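You operate a simulated robot arm through the tools that you are given. There is no shell and no other tool. Be economical: measure what you need, move in short steps, check, and stop when the job is done.

You are at the controls of a simulated robot arm. One attempt, no reset.

## Task
Jog the jammed section free in hand mode and restart side B alone.
Fine: the display names the section; jog no other; back to auto and reset before you start.

Only the result counts: the job must be done as asked and must still hold three seconds after the hand-in. Knocking over, shifting, dropping, spilling or breaking anything else fails it.

## Robot
A 6-joint arm with a two-finger parallel gripper, fixed in place. Base frame: the origin is at the foot of the arm, x ahead of it, y to its left, z up. Lengths are in m, angles in rad, forces in N, time in s.
With the tool pointing down near the work surface it reaches from about 0.36 to 0.74 m from the base axis. Its first joint turns from -1.152 to 1.152 rad. Payload 2.45 kg.
The TCP is the grasp point between the finger pads, 0.024 m short of the fingertips. In the tool frame z runs along the fingers and y along their closing line. Largest opening 0.068 m; finger width 0.017, thickness 0.01; the body of the gripper, 0.04 by 0.07 m, starts 0.041 m behind the TCP.
Orientation is told as [roll, pitch, yaw] about the base's x, y, z axes, in that order, counted from this pose: with the fingers straight down and closing along the base's y, the tool's x points along the base's -x, its y along +y and its z along -z.

## Interface
- The arm moves only by the tool step_arm. Its argument "increments" is a list that holds one entry, the list of rows, each a list of 7 numbers: the shift along the tool's x, y, z in m, then the turn, a rotation vector about the tool's x, y, z in rad, then the gripper command, from -1 (fully open) to 1 (shut), values between in proportion. In form: [[[x, y, z, ax, ay, az, fingers], ...]]. A call has 1 to 10 rows; each row shifts and turns the commanded pose from where the row before left it, along the tool's axes as they then stand. A row lasts 0.2 s, in which the tool goes at most 0.05 m and 0.15 rad; a call with a longer step from one row to the next is refused whole, and so is a gripper value outside its range. Where a pose cannot be reached the arm comes as near as it can. A force on the tool above 40 N (or 10 N above the force at the start of the call, whichever is more), or a blocked arm, ends the call early, and 0.2 s more pass. The fingers move at their own pace (about 0.108 m/s each) and stop on an object; they squeeze with about 26 N. The grip force told is the motor's: it shows also when the fingers shut on nothing. Time passes only in rows, and 0.2 s behind the last, so rows that do not move let the fingers close. It gives the time, the measured TCP pose, the force on the tool (base axes), the opening and the grip force at its end, in the units of the frame above (readings bear some noise), with the torque about the TCP (base axes, N m) and any sound that the robot's microphone picked up.
- Cameras (640 x 400 px; columns grow to the right, rows downward): "scene" is fixed at [0.1822, 0.4206, 1.4884]; the picture's right is [-0.63, -0.77, 0.00], its down [-0.24, 0.20, -0.95] and it looks along [0.73, -0.60, -0.32] (base axes); focal length 362 px, centre (320, 200). "wrist" rides on the gripper at [0.084, 0.011, -0.075] in the tool frame; the picture's right is [-0.13, 0.99, 0.00], its down [-0.60, -0.08, -0.79] and it looks along [-0.79, -0.10, 0.61] (tool axes); focal length 251 px, centre (320, 200). There is no depth. A picture from a camera that has moved, and an enlarged one, comes with that camera's place and axes in the base frame and with its lens.
- capture(camera): a new picture of that camera. No time passes.
- zoom(camera, box): a new picture of the part [left, top, right, bottom] of that camera's present view, enlarged. No time passes.
- hand_in(): hands the job in; it is judged then, once.

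Go step by step. Nothing tells you positions but the pictures and the camera data: compare them with the known pose of the tool, close in by small moves and look again before you grip or let go. The budget is 120 turns and 68 pictures, counting those below and the enlarged ones. Unless the task says otherwise, let go and move clear before handing in, and close with one line.

The tools are called after "Emit:" as a command line: name --argument value ..., lists and objects as JSON in quotes. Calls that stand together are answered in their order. step_arm: Moves the arm, as the interface text tells. Its arguments: {"type":"object","properties":{"increments":{"type":"array","items":{"type":"array","items":{"type":"array","items":{"type":"number"}}}}},"required":["increments"]} The other tools are called the same way: capture (camera) takes a picture; zoom (camera, box) takes an enlarged picture of a part of a camera's view; hand_in () hands the job in.

At the start:

```text
time_s: 0.0
position: [0.4791, -0.0443, 1.4271]
tool_rot: [0.0, 0.0, -0.001]
contact_force: [0.3, 0.5, 1.1]
wrist_torque: [0.02, 0.03, 0.01]
finger_gap: 0.0682
finger_force: 0.0
```

scene: 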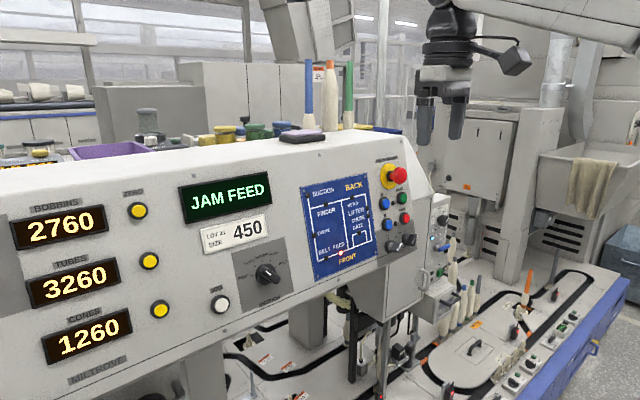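
wrist: 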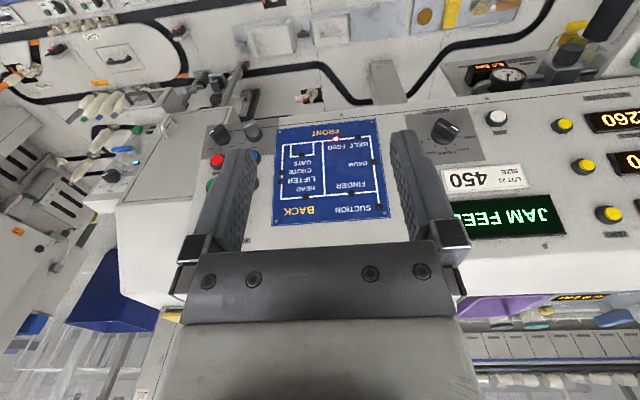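

The panel shows "JAM FEED", a section selector knob, a jog button, and a cluster of buttons on the right. I'll zoom in to read the labels.

Emit:
zoom --camera "scene" --box '[360, 145, 440, 265]'

Emit:
zoom --camera "scene" --box '[190, 240, 310, 320]'

Emit:
zoom --camera "scene" --box '[290, 165, 390, 285]'

Emit:
zoom --camera "wrist" --box '[190, 100, 270, 200]'

Emit:
zoom --camera "wrist" --box '[400, 90, 530, 180]'

```text
3.33 times, centred on (400, 205) of scene
camera zoom: at [0.1822, 0.4206, 1.4884], right [-0.63, -0.77, 0.0], down [-0.24, 0.2, -0.95], along [0.73, -0.6, -0.32], focal length 1206 px, centre (53, 183)
```

zoom: 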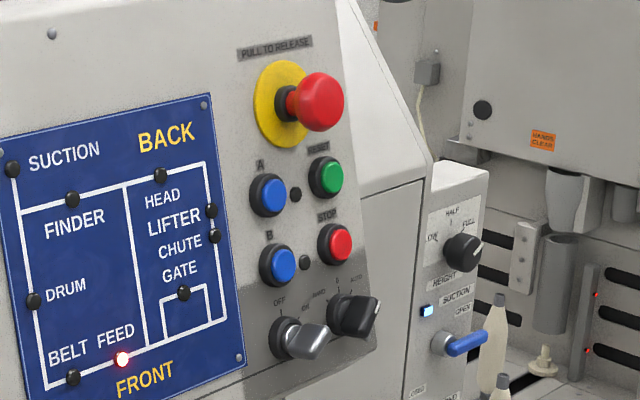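

```text
5.00 times, centred on (250, 280) of scene
camera zoom: at [0.1822, 0.4206, 1.4884], right [-0.63, -0.77, 0.0], down [-0.24, 0.2, -0.95], along [0.73, -0.6, -0.32], focal length 1809 px, centre (670, -200)
```

zoom: 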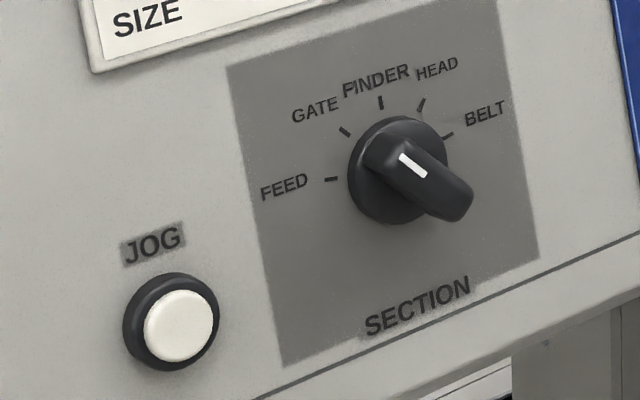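

```text
3.33 times, centred on (340, 225) of scene
camera zoom: at [0.1822, 0.4206, 1.4884], right [-0.63, -0.77, 0.0], down [-0.24, 0.2, -0.95], along [0.73, -0.6, -0.32], focal length 1206 px, centre (253, 117)
```

zoom: 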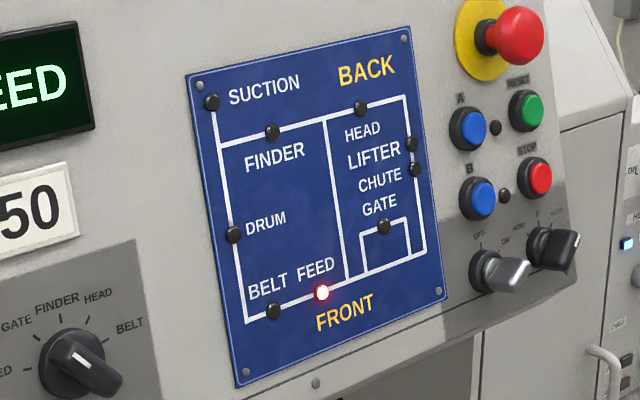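

```text
4.00 times, centred on (230, 150) of wrist
camera zoom: at [0.3946, -0.0336, 1.5018], right [0.13, 0.99, 0.0], down [0.6, -0.08, 0.79], along [0.79, -0.1, -0.61], focal length 1006 px, centre (680, 400)
```

zoom: 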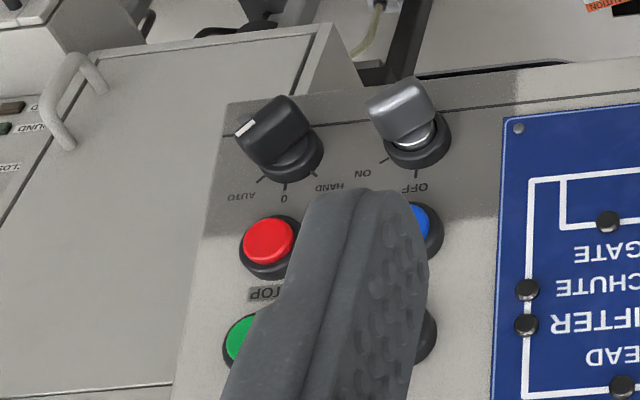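

```text
4.44 times, centred on (465, 135) of wrist
camera zoom: at [0.3946, -0.0336, 1.5018], right [0.13, 0.99, 0.0], down [0.6, -0.08, 0.79], along [0.79, -0.1, -0.61], focal length 1118 px, centre (-324, 489)
```

zoom: 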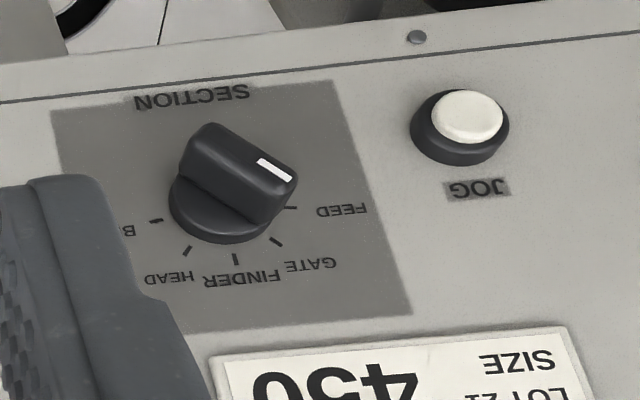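

The display names FEED and the selector seems to sit at GATE; the mode switch seems to be at AUTO. I place the panel near x≈0.68, tilted back about 13°. I'll look closer at the switches, then swing the tool to face the panel.

Emit:
zoom --camera "scene" --box '[375, 220, 423, 250]'

Emit:
step_arm --increments '[[[0, 0, 0, 0, -0.1493, 0, 1], [0, 0, 0, 0, -0.1493, 0, 1], [0, 0, 0, 0, -0.1493, 0, 1], [0, 0, 0, 0, -0.1493, 0, 1], [0, 0, 0, 0, -0.1493, 0, 1], [0, 0, 0, 0, -0.1493, 0, 1], [0, 0, 0, 0, -0.1493, 0, 1], [0, 0, 0, 0, -0.1493, 0, 1], [0, 0, 0, 0, -0.1493, 0, 1]]]'

```text
13.33 times, centred on (399, 235) of scene
camera zoom: at [0.1822, 0.4206, 1.4884], right [-0.63, -0.77, 0.0], down [-0.24, 0.2, -0.95], along [0.73, -0.6, -0.32], focal length 4823 px, centre (-733, -267)
```

zoom: 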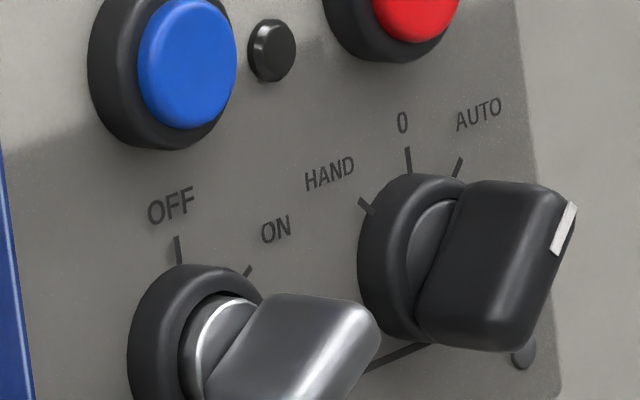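

```text
time_s: 2.0
position: [0.5513, -0.0621, 1.4393]
tool_rot: [0.0, -1.342, -0.001]
contact_force: [0.1, -0.7, -0.1]
wrist_torque: [-0.03, -0.01, 0.01]
finger_gap: 0.0
finger_force: 24.2
out of reach, approached as far as the arm can: row 5, 6, 7, 8, 9
```

Power is ON and the mode is AUTO. The arm slipped forward slightly because of its reach limit, so I'll move down and left toward the section knob and check.

Emit:
step_arm --increments '[[[0.045, 0, 0, 0, 0, 0, -1], [0.045, 0, 0, 0, 0, 0, -1], [0.045, 0, 0, 0, 0, 0, -1], [0.045, 0.02, 0, 0, 0, 0, -1], [0.03, 0.03, 0, 0, 0, 0, -1], [0, 0.04, 0, 0, 0, 0, -1], [0, 0.04, 0, 0, 0, 0, -1], [0, 0.04, 0, 0, 0, 0, -1]]]'

Emit:
capture --camera "wrist"

Emit:
capture --camera "scene"

```text
time_s: 3.8
position: [0.5123, -0.0255, 1.2433]
tool_rot: [0.008, -1.341, -0.003]
contact_force: [-0.5, -0.6, 1.0]
wrist_torque: [0.01, 0.04, -0.02]
finger_gap: 0.068
finger_force: 0.0
out of reach, approached as far as the arm can: row 1, 5, 6, 7, 8
```

```text
59 pictures are left
camera wrist: at [0.4199, -0.0149, 1.1783], right [0.02, 0.99, 0.13], down [-0.64, -0.08, 0.77], along [0.77, -0.1, 0.63], focal length 251 px, centre (320, 200)
```

wrist: 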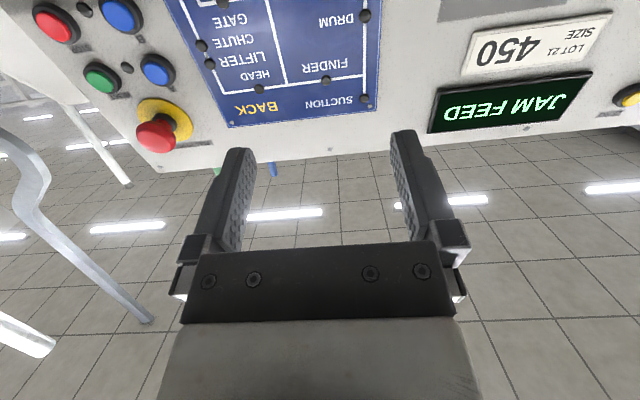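

```text
58 pictures are left
```

scene: 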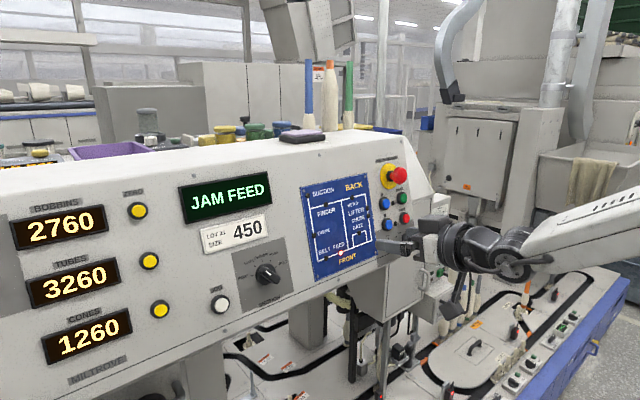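

The tool now faces the panel, but moving left is limited when held this close to the base. I'll go forward while going left.

Emit:
step_arm --increments '[[[0, 0.02, 0.03, 0, 0, 0, -1], [0, 0.03, 0.03, 0, 0, 0, -1], [0.01, 0.03, 0.02, 0, 0, 0, -1], [0.02, 0.03, 0, 0, 0, 0, -1], [0.02, 0.02, 0, 0, 0, 0, -1]]]'

Emit:
capture --camera "wrist"

```text
time_s: 5.0
position: [0.5486, -0.0425, 1.1997]
tool_rot: [0.01, -1.343, -0.003]
contact_force: [-0.3, 0.4, 0.2]
wrist_torque: [0.0, 0.0, 0.02]
finger_gap: 0.0679
finger_force: 0.1
out of reach, approached as far as the arm can: row 1, 2, 3, 4, 5
```

```text
57 pictures are left
camera wrist: at [0.4551, -0.0309, 1.135], right [0.02, 0.99, 0.13], down [-0.64, -0.08, 0.77], along [0.77, -0.1, 0.63], focal length 251 px, centre (320, 200)
```

wrist: 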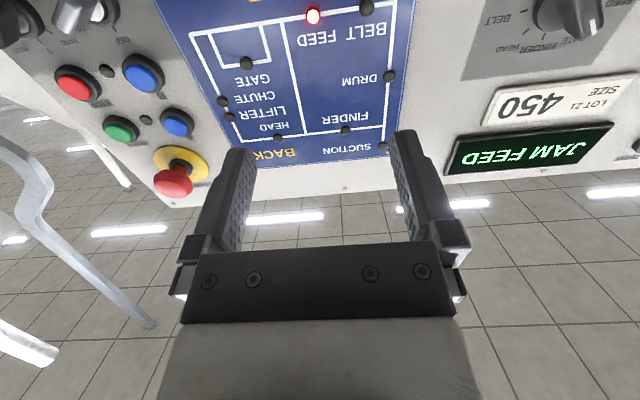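

Leftward moves stall, most likely because the forearm and tool are nearly aligned (a wrist singularity). I'll test yawing the tool toward the left with the move, so it points radially.

Emit:
step_arm --increments '[[[0, 0, 0, -0.08, 0, 0, -1], [0, 0, 0, -0.08, 0, 0, -1], [0, 0.02, 0, 0, 0, 0, -1], [0, 0.02, 0, 0, 0, 0, -1]]]'

```text
time_s: 6.0
position: [0.54, -0.0029, 1.1998]
tool_rot: [0.163, -1.344, -0.002]
contact_force: [0.1, 0.3, -0.4]
wrist_torque: [-0.04, 0.06, 0.03]
finger_gap: 0.0678
finger_force: 0.0
```

That works. I'll carry on toward the section knob, adding yaw as I go.

Emit:
step_arm --increments '[[[0, 0.02, 0.01, -0.05, 0, 0, -1], [0, 0.03, 0.01, -0.05, 0, 0, -1], [0, 0.03, 0.01, -0.04, 0, 0, -1], [0, 0.03, 0.01, 0, 0, 0, -1], [0, 0.02, 0, 0, 0, 0, -1]]]'

Emit:
capture --camera "wrist"

```text
time_s: 7.2
position: [0.5552, 0.0948, 1.2026]
tool_rot: [0.305, -1.342, 0.003]
contact_force: [0.2, 0.1, 0.0]
wrist_torque: [-0.05, 0.0, 0.0]
finger_gap: 0.0681
finger_force: 0.0
out of reach, approached as far as the arm can: row 4, 5
```

```text
56 pictures are left
camera wrist: at [0.4614, 0.0828, 1.1377], right [-0.26, 0.95, 0.19], down [-0.58, -0.31, 0.75], along [0.77, 0.09, 0.63], focal length 251 px, centre (320, 200)
```

wrist: 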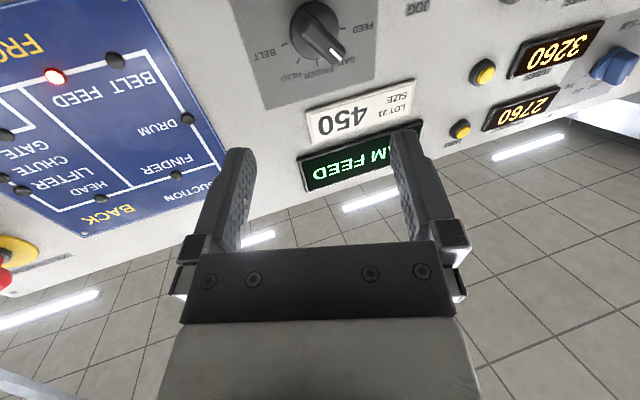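

I'm near the section knob now. The positions I need are all end stops, so I can turn the knobs by pushing the bar sideways with closed fingertips. First I'll measure the knob from here.

Emit:
zoom --camera "wrist" --box '[230, 0, 430, 125]'

```text
3.20 times, centred on (330, 62) of wrist
camera zoom: at [0.4614, 0.0828, 1.1377], right [-0.26, 0.95, 0.19], down [-0.58, -0.31, 0.75], along [0.77, 0.09, 0.63], focal length 805 px, centre (288, 640)
```

zoom: 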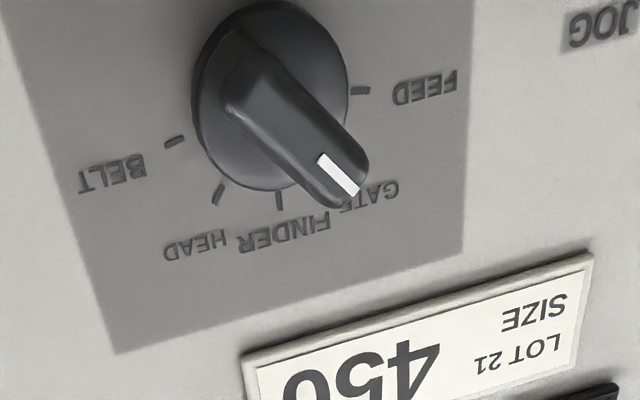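

The selector is at GATE. I place the knob at about (0.683, 0.136, 1.159), with its pointer tip raised about 25 mm off the panel. I'll close the fingers and approach above and right of the pointer end.

Emit:
step_arm --increments '[[[-0.008, -0.004, 0.015, 0, 0, 0, 1], [-0.007, -0.004, 0.02, 0, 0, 0, 1], [0, 0, 0.02, 0, 0, 0, 1], [0, 0, 0.005, 0, 0, 0, 1]]]'

Emit:
capture --camera "wrist"

Emit:
zoom --camera "scene" --box '[200, 210, 360, 310]'

```text
time_s: 8.2
position: [0.6162, 0.1041, 1.2041]
tool_rot: [0.3, -1.343, 0.0]
contact_force: [-0.6, -0.6, 0.3]
wrist_torque: [0.0, 0.01, 0.01]
finger_gap: 0.0
finger_force: 23.3
```

```text
54 pictures are left
camera wrist: at [0.5234, 0.0926, 1.1391], right [-0.26, 0.95, 0.19], down [-0.58, -0.31, 0.75], along [0.77, 0.08, 0.63], focal length 251 px, centre (320, 200)
```

wrist: 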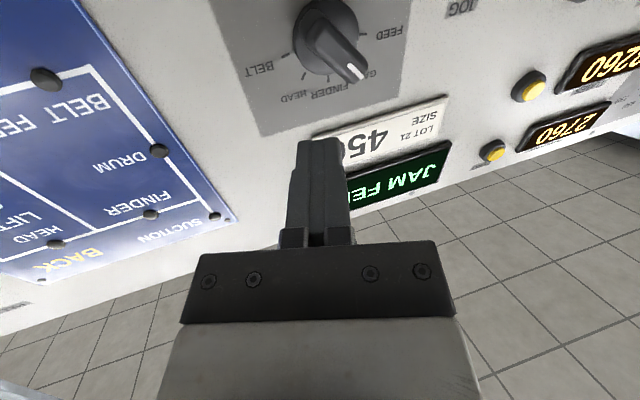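

```text
4.00 times, centred on (280, 260) of scene
camera zoom: at [0.1822, 0.4206, 1.4884], right [-0.63, -0.77, 0.0], down [-0.24, 0.2, -0.95], along [0.73, -0.6, -0.32], focal length 1447 px, centre (480, -40)
```

zoom: 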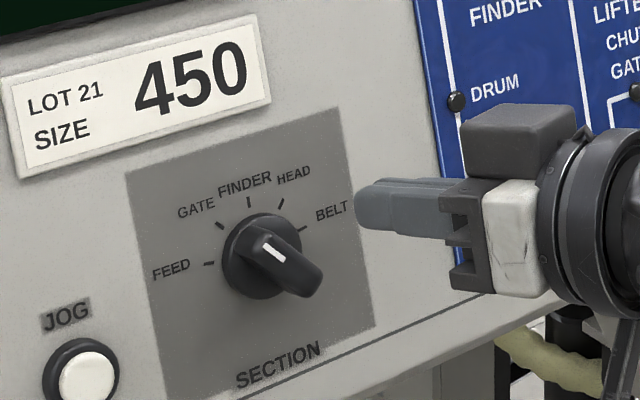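

On line. I'll advance along the tool axis until the fingertips sit beside the knob bar.

Emit:
step_arm --increments '[[[0, 0, 0.012, 0, 0, 0, 1], [0, 0, 0.012, 0, 0, 0, 1], [0, 0, 0.012, 0, 0, 0, 1]]]'

Emit:
capture --camera "wrist"

Emit:
zoom --camera "scene" --box '[200, 210, 360, 310]'

```text
time_s: 9.0
position: [0.6492, 0.1139, 1.1966]
tool_rot: [0.306, -1.342, 0.003]
contact_force: [0.0, 0.7, 0.6]
wrist_torque: [-0.01, 0.03, 0.0]
finger_gap: 0.0001
finger_force: 23.7
```

```text
52 pictures are left
camera wrist: at [0.5569, 0.102, 1.1312], right [-0.26, 0.95, 0.19], down [-0.58, -0.31, 0.75], along [0.77, 0.09, 0.63], focal length 251 px, centre (320, 200)
```

wrist: 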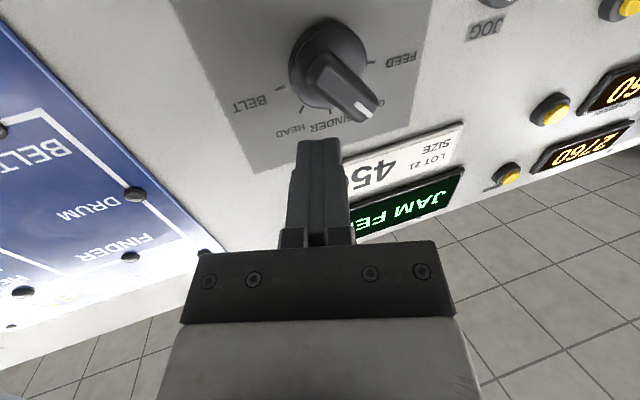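

```text
4.00 times, centred on (280, 260) of scene
camera zoom: at [0.1822, 0.4206, 1.4884], right [-0.63, -0.77, 0.0], down [-0.24, 0.2, -0.95], along [0.73, -0.6, -0.32], focal length 1447 px, centre (480, -40)
```

zoom: 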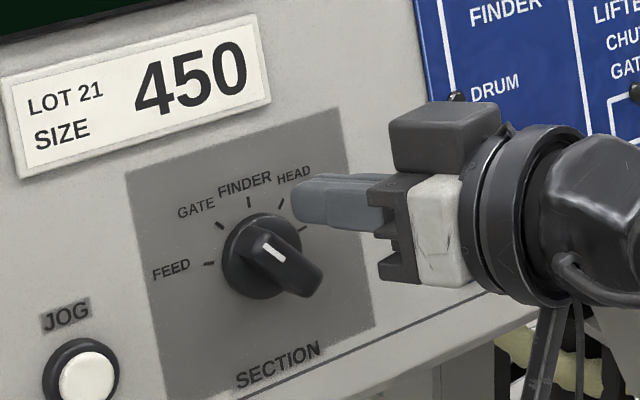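

The fingertips are above and right of the pointer, just overlapping its depth. I'll go in 6 mm more and sweep left and down to rotate the knob one step counter-clockwise.

Emit:
step_arm --increments '[[[0, 0, 0.006, 0, 0, 0, 1], [0.002, 0.006, 0.001, -0.02, 0, 0, 1], [0.002, 0.006, 0.001, -0.02, 0, 0, 1], [0.003, 0.006, 0.001, -0.02, 0, 0, 1], [0.003, 0.004, 0.001, 0, 0, 0, 1]]]'

Emit:
capture --camera "wrist"

Emit:
zoom --camera "scene" --box '[200, 210, 360, 310]'

```text
time_s: 10.2
position: [0.6503, 0.137, 1.1891]
tool_rot: [0.374, -1.351, -0.015]
contact_force: [4.6, -5.5, 9.9]
wrist_torque: [0.02, -0.22, -0.17]
finger_gap: 0.0
finger_force: 23.8
```

```text
50 pictures are left
camera wrist: at [0.5586, 0.1223, 1.122], right [-0.31, 0.93, 0.21], down [-0.56, -0.35, 0.74], along [0.76, 0.12, 0.63], focal length 251 px, centre (320, 200)
```

wrist: 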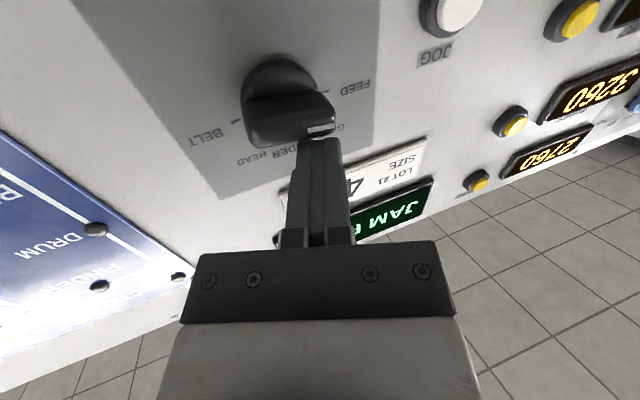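

```text
4.00 times, centred on (280, 260) of scene
camera zoom: at [0.1821, 0.4204, 1.4885], right [-0.63, -0.77, 0.0], down [-0.24, 0.2, -0.95], along [0.73, -0.6, -0.32], focal length 1447 px, centre (480, -40)
```

zoom: 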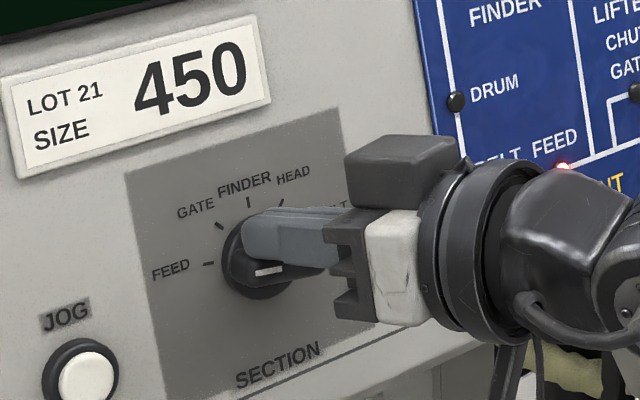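

The knob has turned toward FEED. I'll back off and verify it.

Emit:
step_arm --increments '[[[-0.006, 0, 0, 0, 0, 0, 1], [-0.003, 0, -0.02, 0, 0, 0, 1], [0, 0, -0.04, 0, 0, 0, 1], [0, 0, -0.03, 0, 0, 0, 1]]]'

Emit:
capture --camera "scene"

Emit:
capture --camera "wrist"

```text
time_s: 11.2
position: [0.5681, 0.107, 1.2141]
tool_rot: [0.361, -1.343, -0.002]
contact_force: [-0.2, -0.5, -0.2]
wrist_torque: [-0.02, -0.02, 0.03]
finger_gap: 0.0
finger_force: 23.8
```

```text
48 pictures are left
```

scene: 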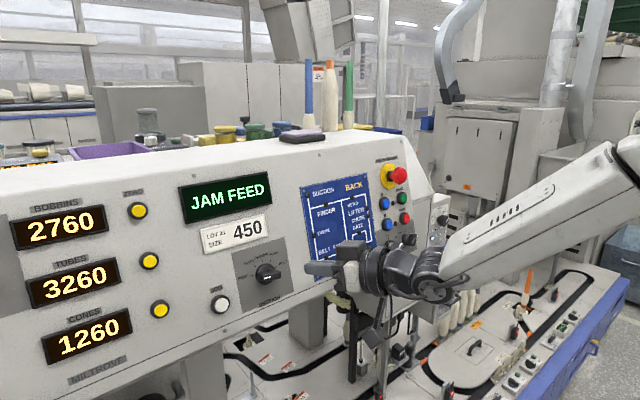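

```text
47 pictures are left
camera wrist: at [0.4764, 0.0909, 1.1483], right [-0.31, 0.93, 0.21], down [-0.56, -0.35, 0.75], along [0.77, 0.12, 0.63], focal length 251 px, centre (320, 200)
```

wrist: 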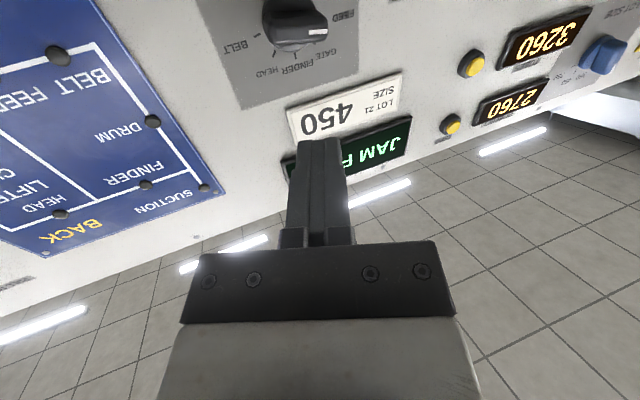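

Emit:
zoom --camera "scene" --box '[225, 240, 305, 310]'

```text
5.71 times, centred on (265, 275) of scene
camera zoom: at [0.1822, 0.4206, 1.4885], right [-0.63, -0.77, 0.0], down [-0.24, 0.2, -0.95], along [0.73, -0.6, -0.32], focal length 2067 px, centre (634, -229)
```

zoom: 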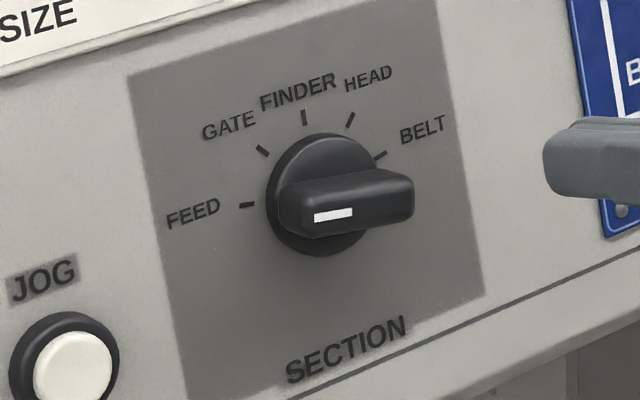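

The selector is now at FEED. Next I'll travel right to the mode switch, bringing the yaw back as I go.

Emit:
step_arm --increments '[[[0, -0.03, -0.01, 0.04, 0, 0, 1], [0, -0.03, -0.01, 0.04, 0, 0, 1], [0, -0.03, -0.01, 0.04, 0, 0, 1], [0, -0.03, -0.01, 0.04, 0, 0, 1], [0, -0.03, -0.01, 0.04, 0, 0, 1], [0, -0.03, 0, 0.04, 0, 0, 1], [0, -0.03, 0, 0.04, 0, 0, 1], [0, -0.03, 0, 0.04, 0, 0, 1], [0, -0.03, 0, 0.04, 0, 0, 1], [0, -0.03, 0, 0, 0, 0, 1]]]'

Emit:
capture --camera "wrist"

```text
time_s: 13.4
position: [0.5747, -0.2013, 1.2117]
tool_rot: [0.003, -1.343, -0.004]
contact_force: [0.4, -0.4, 0.0]
wrist_torque: [0.0, 0.0, -0.05]
finger_gap: 0.0
finger_force: 23.4
```

```text
45 pictures are left
camera wrist: at [0.4814, -0.1891, 1.1469], right [0.03, 0.99, 0.13], down [-0.64, -0.08, 0.77], along [0.77, -0.1, 0.63], focal length 251 px, centre (320, 200)
```

wrist: 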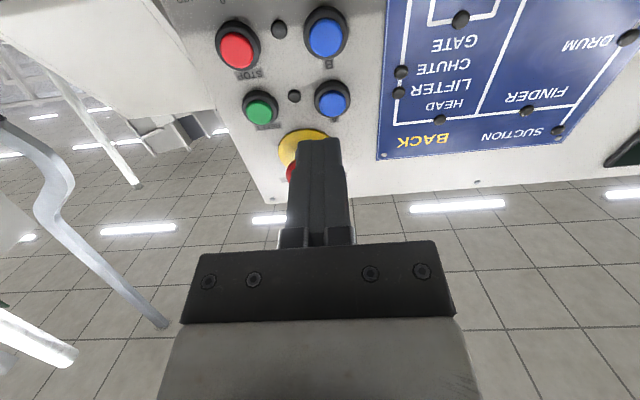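

Good. I'll lower so the switches come into view and measure them.

Emit:
step_arm --increments '[[[0.03, 0, 0, 0, 0, 0, 1], [0.025, 0, 0, 0, 0, 0, 1]]]'

Emit:
zoom --camera "wrist" --box '[180, 0, 380, 125]'

Emit:
zoom --camera "scene" --box '[360, 145, 456, 265]'

```text
time_s: 14.0
position: [0.5613, -0.2006, 1.1585]
tool_rot: [0.0, -1.343, -0.002]
contact_force: [-0.2, 0.4, 0.2]
wrist_torque: [-0.01, -0.03, 0.01]
finger_gap: 0.0
finger_force: 24.3
```

```text
3.20 times, centred on (280, 62) of wrist
camera zoom: at [0.4692, -0.1889, 1.0928], right [0.03, 0.99, 0.13], down [-0.64, -0.08, 0.77], along [0.77, -0.1, 0.63], focal length 805 px, centre (448, 640)
```

zoom: 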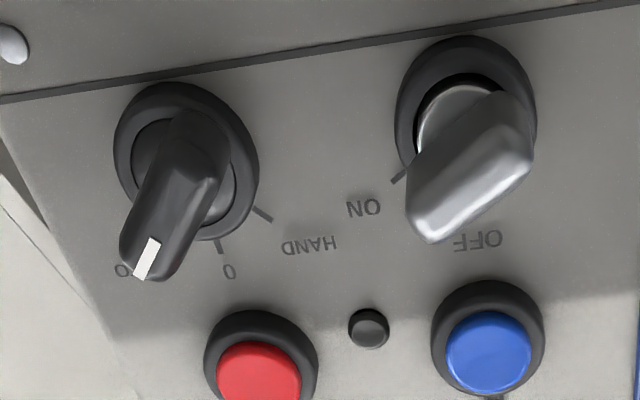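

```text
3.33 times, centred on (408, 205) of scene
camera zoom: at [0.1822, 0.4206, 1.4884], right [-0.63, -0.77, 0.0], down [-0.24, 0.2, -0.95], along [0.73, -0.6, -0.32], focal length 1206 px, centre (27, 183)
```

zoom: 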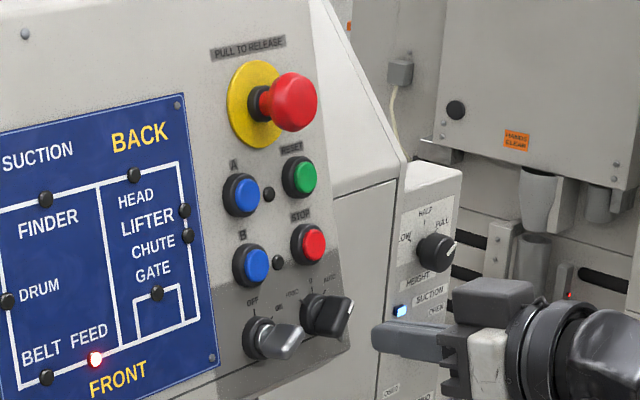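

I place the mode switch at about (0.666, -0.254, 1.117), with its pointer at AUTO about 45° right of vertical. HAND is the counter-clockwise stop. I'll go to the right of its pointer.

Emit:
step_arm --increments '[[[0.008, -0.03, 0.0, 0, 0, 0, 1], [0.008, -0.03, 0.0, 0, 0, 0, 1], [0.007, -0.021, 0.01, 0, 0, 0, 1], [0, 0, 0.015, 0, 0, 0, 1], [0, 0, 0.014, 0, 0, 0, 1]]]'

Emit:
capture --camera "wrist"

Emit:
zoom --camera "scene" --box '[360, 190, 456, 265]'

```text
time_s: 15.2
position: [0.594, -0.2831, 1.1266]
tool_rot: [0.002, -1.345, -0.006]
contact_force: [-0.2, 0.1, -0.1]
wrist_torque: [-0.01, -0.01, 0.03]
finger_gap: 0.0001
finger_force: 23.7
```

```text
42 pictures are left
camera wrist: at [0.5022, -0.2703, 1.062], right [0.03, 0.99, 0.13], down [-0.64, -0.08, 0.77], along [0.77, -0.1, 0.63], focal length 251 px, centre (320, 200)
```

wrist: 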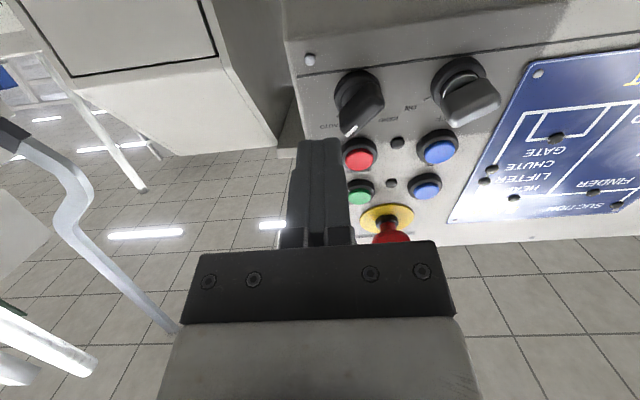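

```text
5.33 times, centred on (408, 228) of scene
camera zoom: at [0.1822, 0.4206, 1.4884], right [-0.63, -0.77, 0.0], down [-0.24, 0.2, -0.95], along [0.73, -0.6, -0.32], focal length 1929 px, centre (-149, 53)
```

zoom: 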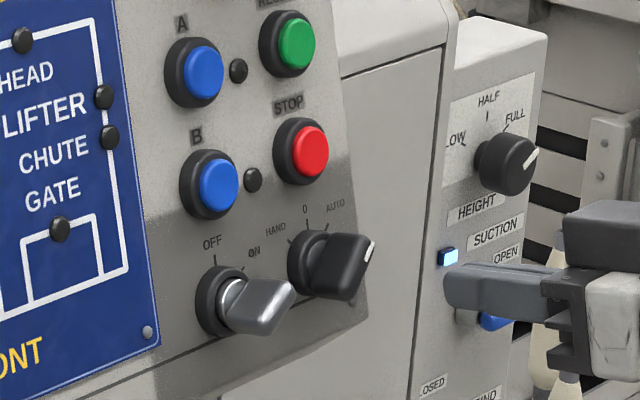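

Aligned to the right of the pointer. I'll move forward to just short of the panel.

Emit:
step_arm --increments '[[[0, 0, 0.015, 0, 0, 0, 1], [0, 0, 0.013, 0, 0, 0, 1], [0, 0, 0.01, 0, 0, 0, 1]]]'

Emit:
capture --camera "wrist"

Emit:
zoom --camera "scene" --box '[360, 190, 456, 265]'

```text
time_s: 16.0
position: [0.6324, -0.2815, 1.1193]
tool_rot: [0.001, -1.344, -0.002]
contact_force: [0.1, 0.2, 0.9]
wrist_torque: [0.02, -0.02, 0.02]
finger_gap: 0.0
finger_force: 23.3
```

```text
40 pictures are left
camera wrist: at [0.5395, -0.2702, 1.0539], right [0.03, 0.99, 0.13], down [-0.64, -0.08, 0.77], along [0.77, -0.1, 0.63], focal length 251 px, centre (320, 200)
```

wrist: 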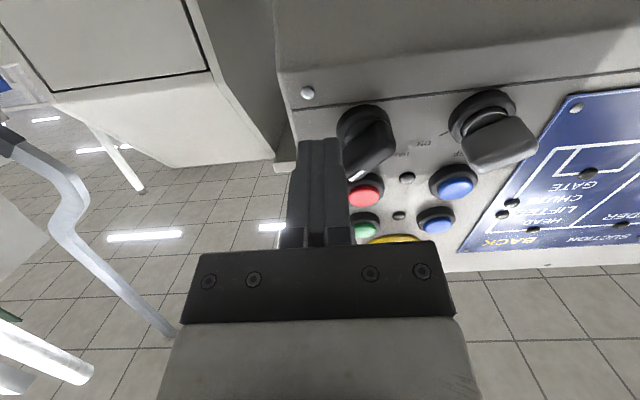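

```text
5.33 times, centred on (408, 228) of scene
camera zoom: at [0.1822, 0.4206, 1.4884], right [-0.63, -0.77, 0.0], down [-0.24, 0.2, -0.95], along [0.73, -0.6, -0.32], focal length 1929 px, centre (-149, 53)
```

zoom: 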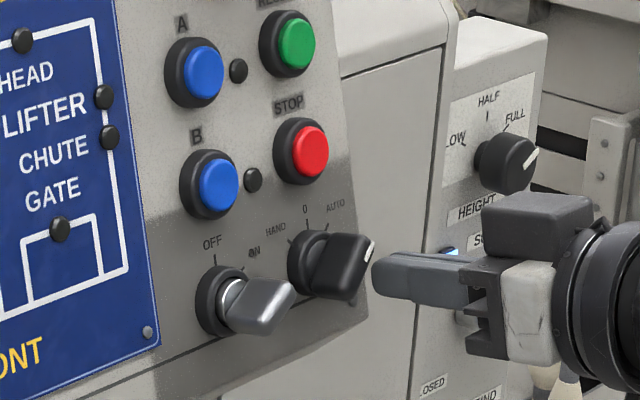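

Positioned beside the pointer. I'll sweep around the arc toward HAND.

Emit:
step_arm --increments '[[[-0.003, 0.0075, 0, 0, 0, 0, 1], [-0.008, 0.003, 0, 0, 0, 0, 1], [-0.007, 0.004, 0, 0, 0, 0, 1], [-0.003, 0.006, 0, 0, 0, 0, 1]]]'

Emit:
zoom --camera "scene" --box '[360, 190, 456, 265]'

Emit:
zoom --camera "wrist" --box '[260, 60, 460, 185]'

```text
time_s: 16.8
position: [0.6331, -0.2736, 1.1286]
tool_rot: [0.014, -1.326, -0.035]
contact_force: [7.7, -11.8, -3.4]
wrist_torque: [-0.09, 0.04, -0.35]
finger_gap: 0.0001
finger_force: 23.5
stopped in row 4: the force on the tool passed its limit at 44 N (the readings are from after the stop); the commanded pose is now the measured one
```

```text
5.33 times, centred on (408, 228) of scene
camera zoom: at [0.1825, 0.4202, 1.4885], right [-0.63, -0.77, 0.0], down [-0.25, 0.2, -0.95], along [0.73, -0.6, -0.32], focal length 1929 px, centre (-149, 53)
```

zoom: 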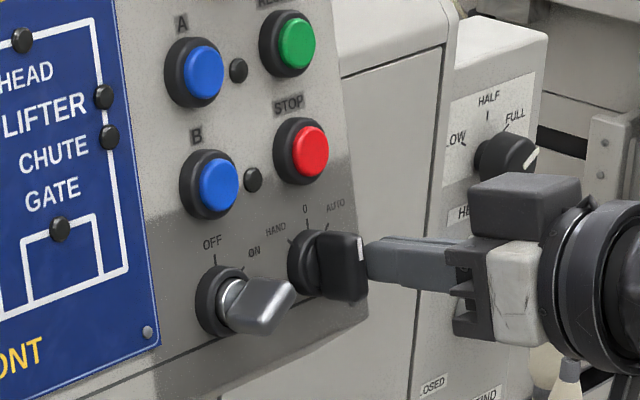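

```text
3.20 times, centred on (360, 122) of wrist
camera zoom: at [0.5395, -0.2598, 1.0656], right [0.05, 0.99, 0.13], down [-0.63, -0.07, 0.78], along [0.78, -0.12, 0.62], focal length 805 px, centre (192, 448)
```

zoom: 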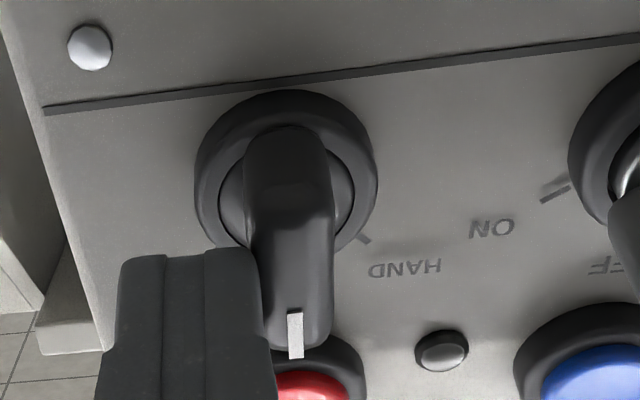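

The knob is now at about "0" (midway), where the push got too direct against the pivot. I'll move to a higher contact point near the pointer tip and push left.

Emit:
step_arm --increments '[[[0, -0.004, 0, 0, 0, 0, 1], [-0.011, 0, 0, 0, 0, 0, 1], [0, 0.006, 0, 0, 0, 0, 1], [0, 0.005, 0, 0, 0, 0, 1], [0.001, 0.005, 0, 0, 0, 0, 1]]]'

Emit:
zoom --camera "wrist" --box '[260, 60, 460, 185]'

```text
time_s: 18.1
position: [0.6355, -0.2659, 1.1442]
tool_rot: [-0.002, -1.336, -0.027]
contact_force: [0.7, -3.9, 1.5]
wrist_torque: [-0.03, -0.03, -0.09]
finger_gap: 0.0003
finger_force: 23.4
stopped in row 5: the force on the tool passed its limit at 42 N (the readings are from after the stop); the commanded pose is now the measured one
```

```text
3.20 times, centred on (360, 122) of wrist
camera zoom: at [0.5432, -0.2528, 1.0798], right [0.06, 0.99, 0.13], down [-0.63, -0.06, 0.77], along [0.77, -0.12, 0.62], focal length 805 px, centre (192, 448)
```

zoom: 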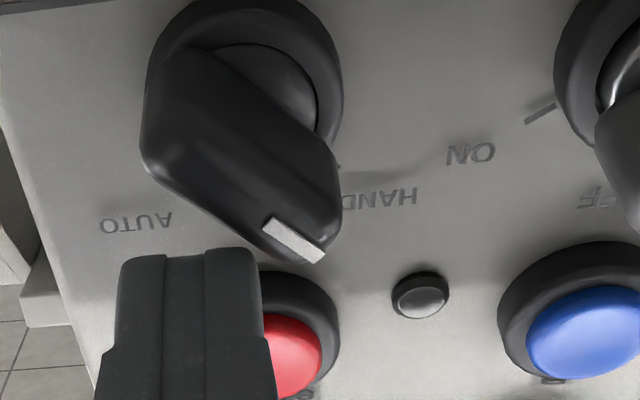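

The pointer now appears at HAND. I'll back straight out and check.

Emit:
step_arm --increments '[[[0, -0.005, 0, 0, 0, 0, 1], [0, 0, -0.03, 0, 0, 0, 1], [0, 0, -0.04, 0, 0, 0, 1], [0, 0, -0.02, 0, -0.008, 0.027, 1]]]'

Emit:
zoom --camera "scene" --box '[360, 190, 456, 265]'

Emit:
capture --camera "scene"

```text
time_s: 19.1
position: [0.547, -0.2667, 1.1648]
tool_rot: [0.121, -1.344, -0.148]
contact_force: [0.2, 1.2, -0.1]
wrist_torque: [0.02, 0.0, 0.0]
finger_gap: 0.0
finger_force: 23.8
```

```text
5.33 times, centred on (408, 228) of scene
camera zoom: at [0.1822, 0.4206, 1.4884], right [-0.63, -0.77, 0.0], down [-0.24, 0.2, -0.95], along [0.73, -0.6, -0.32], focal length 1929 px, centre (-149, 53)
```

zoom: 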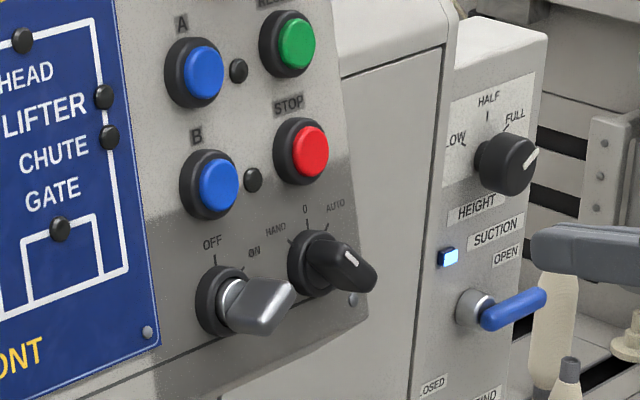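

```text
34 pictures are left
```

scene: 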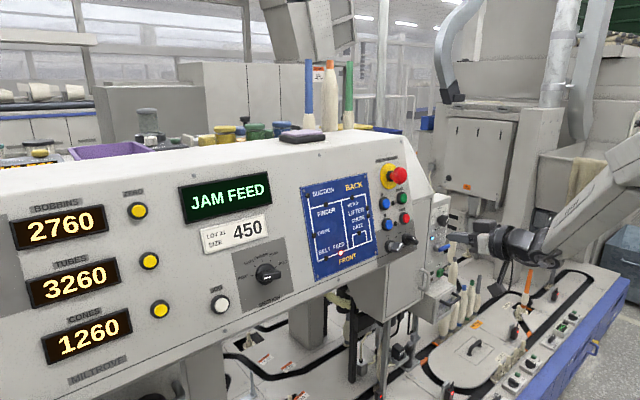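

The mode is at HAND and the display still shows JAM FEED. Now I'll travel left to the JOG button, leading with yaw.

Emit:
step_arm --increments '[[[-0.002, 0.035, 0.005, -0.07, 0, -0.027, 1], [-0.002, 0.045, 0.01, -0.05, 0, 0, 1], [-0.002, 0.045, 0.01, -0.05, 0, 0, 1], [-0.002, 0.045, 0.012, -0.05, 0, 0, 1], [-0.002, 0.045, 0.012, -0.05, 0, 0, 1], [-0.002, 0.045, 0.012, -0.05, 0, 0, 1], [-0.002, 0.045, 0.012, -0.05, 0, 0, 1], [-0.002, 0.045, 0.012, -0.05, 0, 0, 1], [-0.002, 0.045, 0.012, -0.05, 0, 0, 1], [0, 0.04, 0.012, -0.05, 0, 0, 1]]]'

Emit:
capture --camera "wrist"

```text
time_s: 21.3
position: [0.5643, 0.1772, 1.1848]
tool_rot: [0.517, -1.346, -0.025]
contact_force: [0.5, 0.5, -0.2]
wrist_torque: [-0.02, 0.0, -0.01]
finger_gap: 0.0
finger_force: 23.5
```

```text
33 pictures are left
camera wrist: at [0.4755, 0.1528, 1.1176], right [-0.43, 0.87, 0.24], down [-0.51, -0.45, 0.73], along [0.75, 0.19, 0.64], focal length 251 px, centre (320, 200)
```

wrist: 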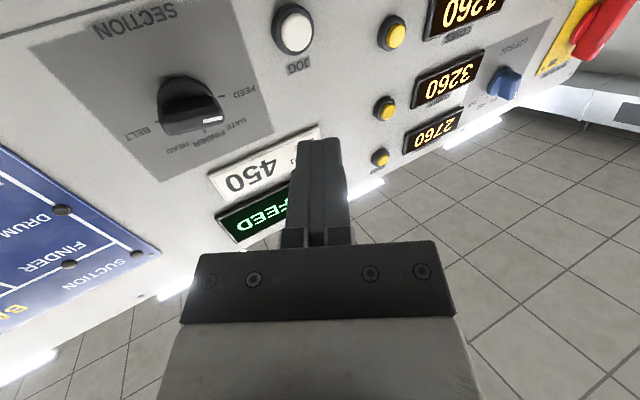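

JOG is measured at about (0.680, 0.2255, 1.137). I'll move to just in front of it.

Emit:
step_arm --increments '[[[0.009, 0.006, 0.01, 0, 0, 0, 1], [0.008, 0.005, 0.015, 0, 0, 0, 1], [0, 0, 0.02, 0, 0, 0, 1], [0, 0, 0.019, 0, 0, 0, 1]]]'

Emit:
capture --camera "wrist"

Emit:
zoom --camera "scene" --box '[160, 260, 288, 340]'

```text
time_s: 22.3
position: [0.6166, 0.2028, 1.1588]
tool_rot: [0.523, -1.344, -0.022]
contact_force: [-0.3, -0.3, 0.2]
wrist_torque: [0.01, -0.02, 0.02]
finger_gap: 0.0
finger_force: 24.0
out of reach, approached as far as the arm can: row 2, 4
```

```text
32 pictures are left
camera wrist: at [0.5278, 0.1787, 1.0928], right [-0.43, 0.87, 0.24], down [-0.51, -0.45, 0.73], along [0.75, 0.2, 0.64], focal length 251 px, centre (320, 200)
```

wrist: 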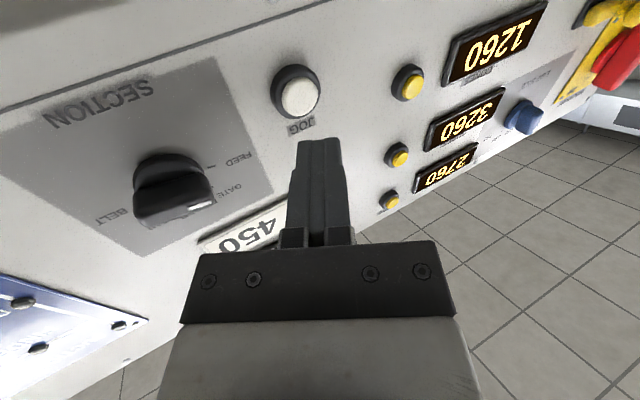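

```text
5.00 times, centred on (224, 300) of scene
camera zoom: at [0.1822, 0.4206, 1.4884], right [-0.63, -0.77, 0.0], down [-0.24, 0.2, -0.95], along [0.73, -0.6, -0.32], focal length 1809 px, centre (800, -300)
```

zoom: 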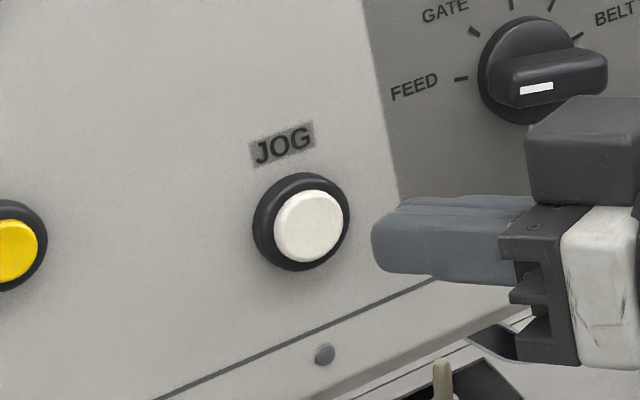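

The reach limit again; I'll add a bit more yaw to align with JOG.

Emit:
step_arm --increments '[[[0.002, 0.0, 0, -0.06, 0, 0, 1], [0.002, 0.005, 0, -0.06, 0, 0, 1], [0.002, 0.005, 0, 0, 0, 0, 1]]]'

Emit:
capture --camera "wrist"

```text
time_s: 23.1
position: [0.6091, 0.213, 1.1547]
tool_rot: [0.644, -1.346, -0.031]
contact_force: [-1.2, -0.2, 0.4]
wrist_torque: [-0.01, 0.0, 0.01]
finger_gap: 0.0
finger_force: 23.7
```

```text
30 pictures are left
camera wrist: at [0.5237, 0.1794, 1.0871], right [-0.53, 0.81, 0.26], down [-0.45, -0.53, 0.72], along [0.72, 0.26, 0.64], focal length 251 px, centre (320, 200)
```

wrist: 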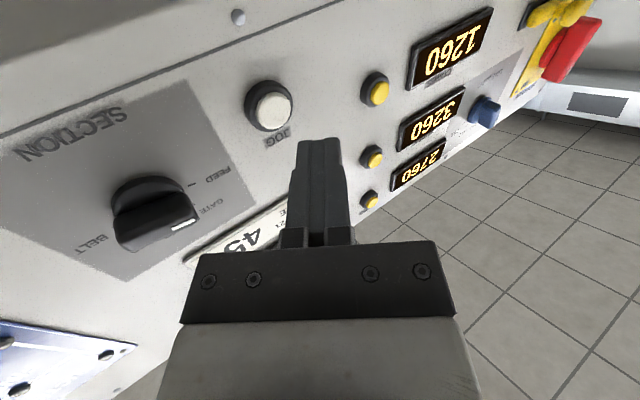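

Fingertips are in line with JOG. I'll approach along the panel normal.

Emit:
step_arm --increments '[[[0, -0.002, 0.0062, 0, 0, 0, 1], [0, -0.002, 0.0062, 0, 0, 0, 1], [0, -0.004, 0.0062, 0, 0, 0, 1], [0, -0.004, 0.0062, 0, 0, 0, 1]]]'

Emit:
zoom --camera "wrist" --box '[200, 60, 400, 185]'

Emit:
zoom --camera "scene" --box '[160, 260, 288, 340]'

```text
time_s: 24.1
position: [0.6355, 0.216, 1.1475]
tool_rot: [0.643, -1.345, -0.028]
contact_force: [0.3, -0.3, -0.2]
wrist_torque: [0.01, 0.01, 0.0]
finger_gap: 0.0
finger_force: 23.7
```

```text
3.20 times, centred on (300, 122) of wrist
camera zoom: at [0.5504, 0.1835, 1.0811], right [-0.53, 0.81, 0.26], down [-0.45, -0.52, 0.72], along [0.72, 0.26, 0.64], focal length 805 px, centre (384, 448)
```

zoom: 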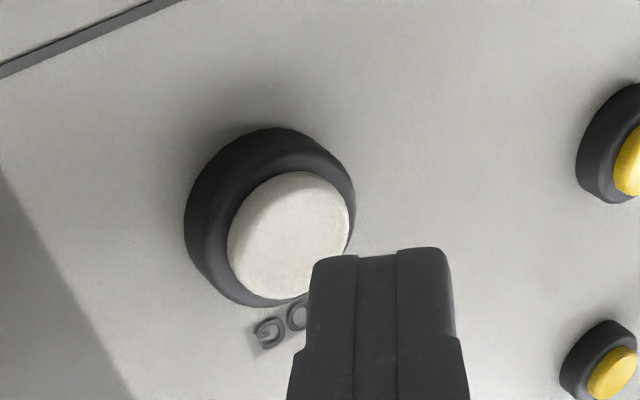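

```text
5.00 times, centred on (224, 300) of scene
camera zoom: at [0.1822, 0.4206, 1.4884], right [-0.63, -0.77, 0.0], down [-0.24, 0.2, -0.95], along [0.73, -0.6, -0.32], focal length 1809 px, centre (800, -300)
```

zoom: 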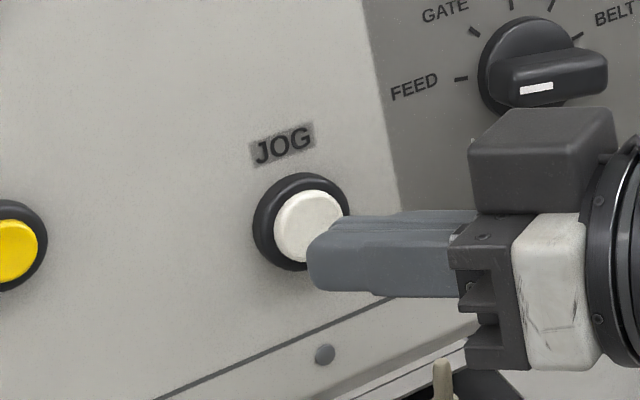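

Well aligned. Now I'll press in and hold.

Emit:
step_arm --increments '[[[0, -0.002, 0.0033, 0, 0, 0, 1], [0, -0.002, 0.0033, 0, 0, 0, 1], [0, -0.002, 0.0033, 0, 0, 0, 1], [0, -0.002, 0.0033, 0, 0, 0, 1]]]'

Emit:
zoom --camera "scene" --box '[160, 170, 416, 330]'

```text
time_s: 25.1
position: [0.6498, 0.2178, 1.144]
tool_rot: [0.64, -1.345, -0.026]
contact_force: [-1.2, 0.1, 0.3]
wrist_torque: [-0.03, 0.05, -0.01]
finger_gap: 0.0
finger_force: 23.5
heard: click
```

```text
2.50 times, centred on (288, 250) of scene
camera zoom: at [0.1822, 0.4206, 1.4885], right [-0.63, -0.77, 0.0], down [-0.24, 0.2, -0.95], along [0.73, -0.6, -0.32], focal length 904 px, centre (400, 75)
```

zoom: 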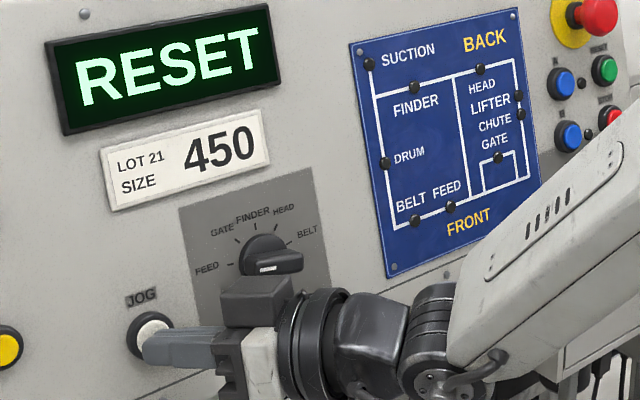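

The display now reads RESET and the jam lamp is out. I'll retract from JOG and travel back to the mode switch.

Emit:
step_arm --increments '[[[0, 0.005, -0.0083, 0, 0, 0, 1], [0, 0.005, -0.0083, 0, 0, 0, 1], [0, 0, -0.03, 0, 0, 0, 1], [0, 0, -0.03, 0, 0, 0, 1]]]'

Emit:
step_arm --increments '[[[0, -0.035, -0.015, 0.06, 0, 0, 1], [0.002, -0.045, -0.014, 0.06, 0, 0, 1], [0.003, -0.045, -0.014, 0.06, 0, 0, 1], [0.003, -0.045, -0.014, 0.06, 0, 0, 1], [0.003, -0.045, -0.014, 0.06, 0, 0, 1], [0.003, -0.045, -0.014, 0.06, 0, 0, 1], [0.003, -0.045, -0.012, 0.06, 0, 0, 1], [0.003, -0.045, -0.012, 0.06, 0, 0, 1], [0.003, -0.045, -0.01, 0.06, 0, 0, 1], [0.003, -0.045, -0.01, 0.06, 0, 0, 1]]]'

```text
time_s: 26.1
position: [0.5825, 0.1804, 1.1589]
tool_rot: [0.643, -1.347, -0.029]
contact_force: [0.4, 0.5, -0.8]
wrist_torque: [0.01, 0.0, 0.0]
finger_gap: 0.0002
finger_force: 23.4
```

```text
time_s: 28.3
position: [0.601, -0.2716, 1.1254]
tool_rot: [0.04, -1.345, -0.027]
contact_force: [1.3, 0.1, -1.3]
wrist_torque: [-0.03, -0.02, 0.05]
finger_gap: 0.0
finger_force: 24.0
```

Emit:
step_arm --increments '[[[-0.006, -0.007, 0, 0, 0, 0, 1], [-0.006, -0.006, 0, 0, 0, 0, 1], [0, 0, 0.011, 0, 0, 0, 1]]]'

Emit:
zoom --camera "wrist" --box '[240, 40, 440, 165]'

```text
time_s: 29.1
position: [0.6148, -0.2847, 1.136]
tool_rot: [0.04, -1.346, -0.026]
contact_force: [0.3, 0.9, 0.2]
wrist_torque: [-0.03, 0.03, -0.02]
finger_gap: 0.0
finger_force: 23.7
```

```text
3.20 times, centred on (340, 102) of wrist
camera zoom: at [0.5225, -0.2739, 1.07], right [0.02, 0.99, 0.13], down [-0.64, -0.09, 0.76], along [0.77, -0.1, 0.63], focal length 805 px, centre (256, 512)
```

zoom: 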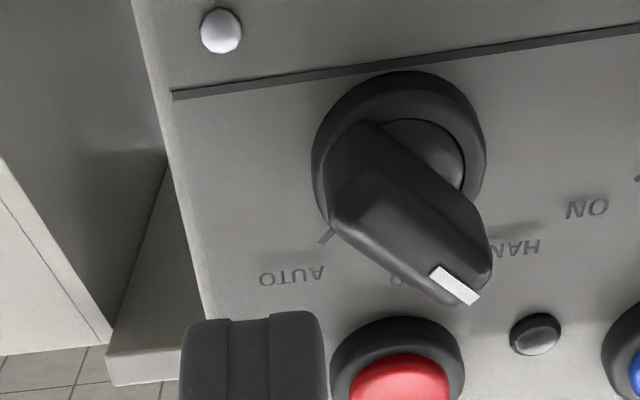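

In position. I'll go in beside the knob's tail and sweep down, then left, rotating it clockwise toward AUTO.

Emit:
step_arm --increments '[[[0, 0, 0.012, 0, 0, 0, 1], [0, 0, 0.01, 0, 0, 0, 1], [0.004, 0.004, 0, 0, 0, 0, 1], [0.008, 0.003, 0, 0, 0, 0, 1], [0.008, 0.003, 0, 0, 0, 0, 1]]]'

Emit:
zoom --camera "wrist" --box '[240, 40, 440, 165]'

```text
time_s: 30.3
position: [0.6309, -0.2743, 1.1102]
tool_rot: [0.042, -1.345, -0.029]
contact_force: [-1.2, 0.5, -0.6]
wrist_torque: [-0.01, 0.02, -0.01]
finger_gap: 0.0
finger_force: 23.3
```

```text
3.20 times, centred on (340, 102) of wrist
camera zoom: at [0.539, -0.2634, 1.0452], right [0.02, 0.99, 0.13], down [-0.64, -0.09, 0.77], along [0.77, -0.1, 0.63], focal length 805 px, centre (256, 512)
```

zoom: 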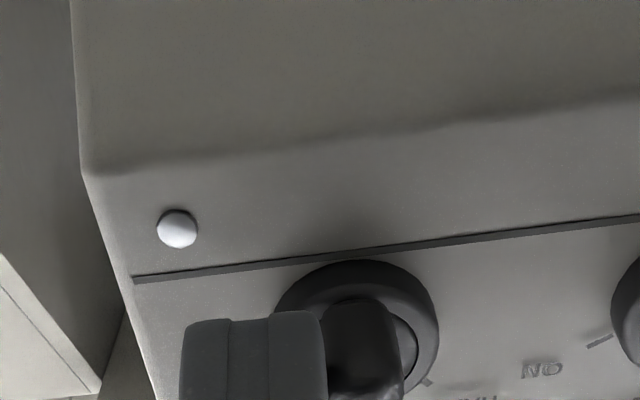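

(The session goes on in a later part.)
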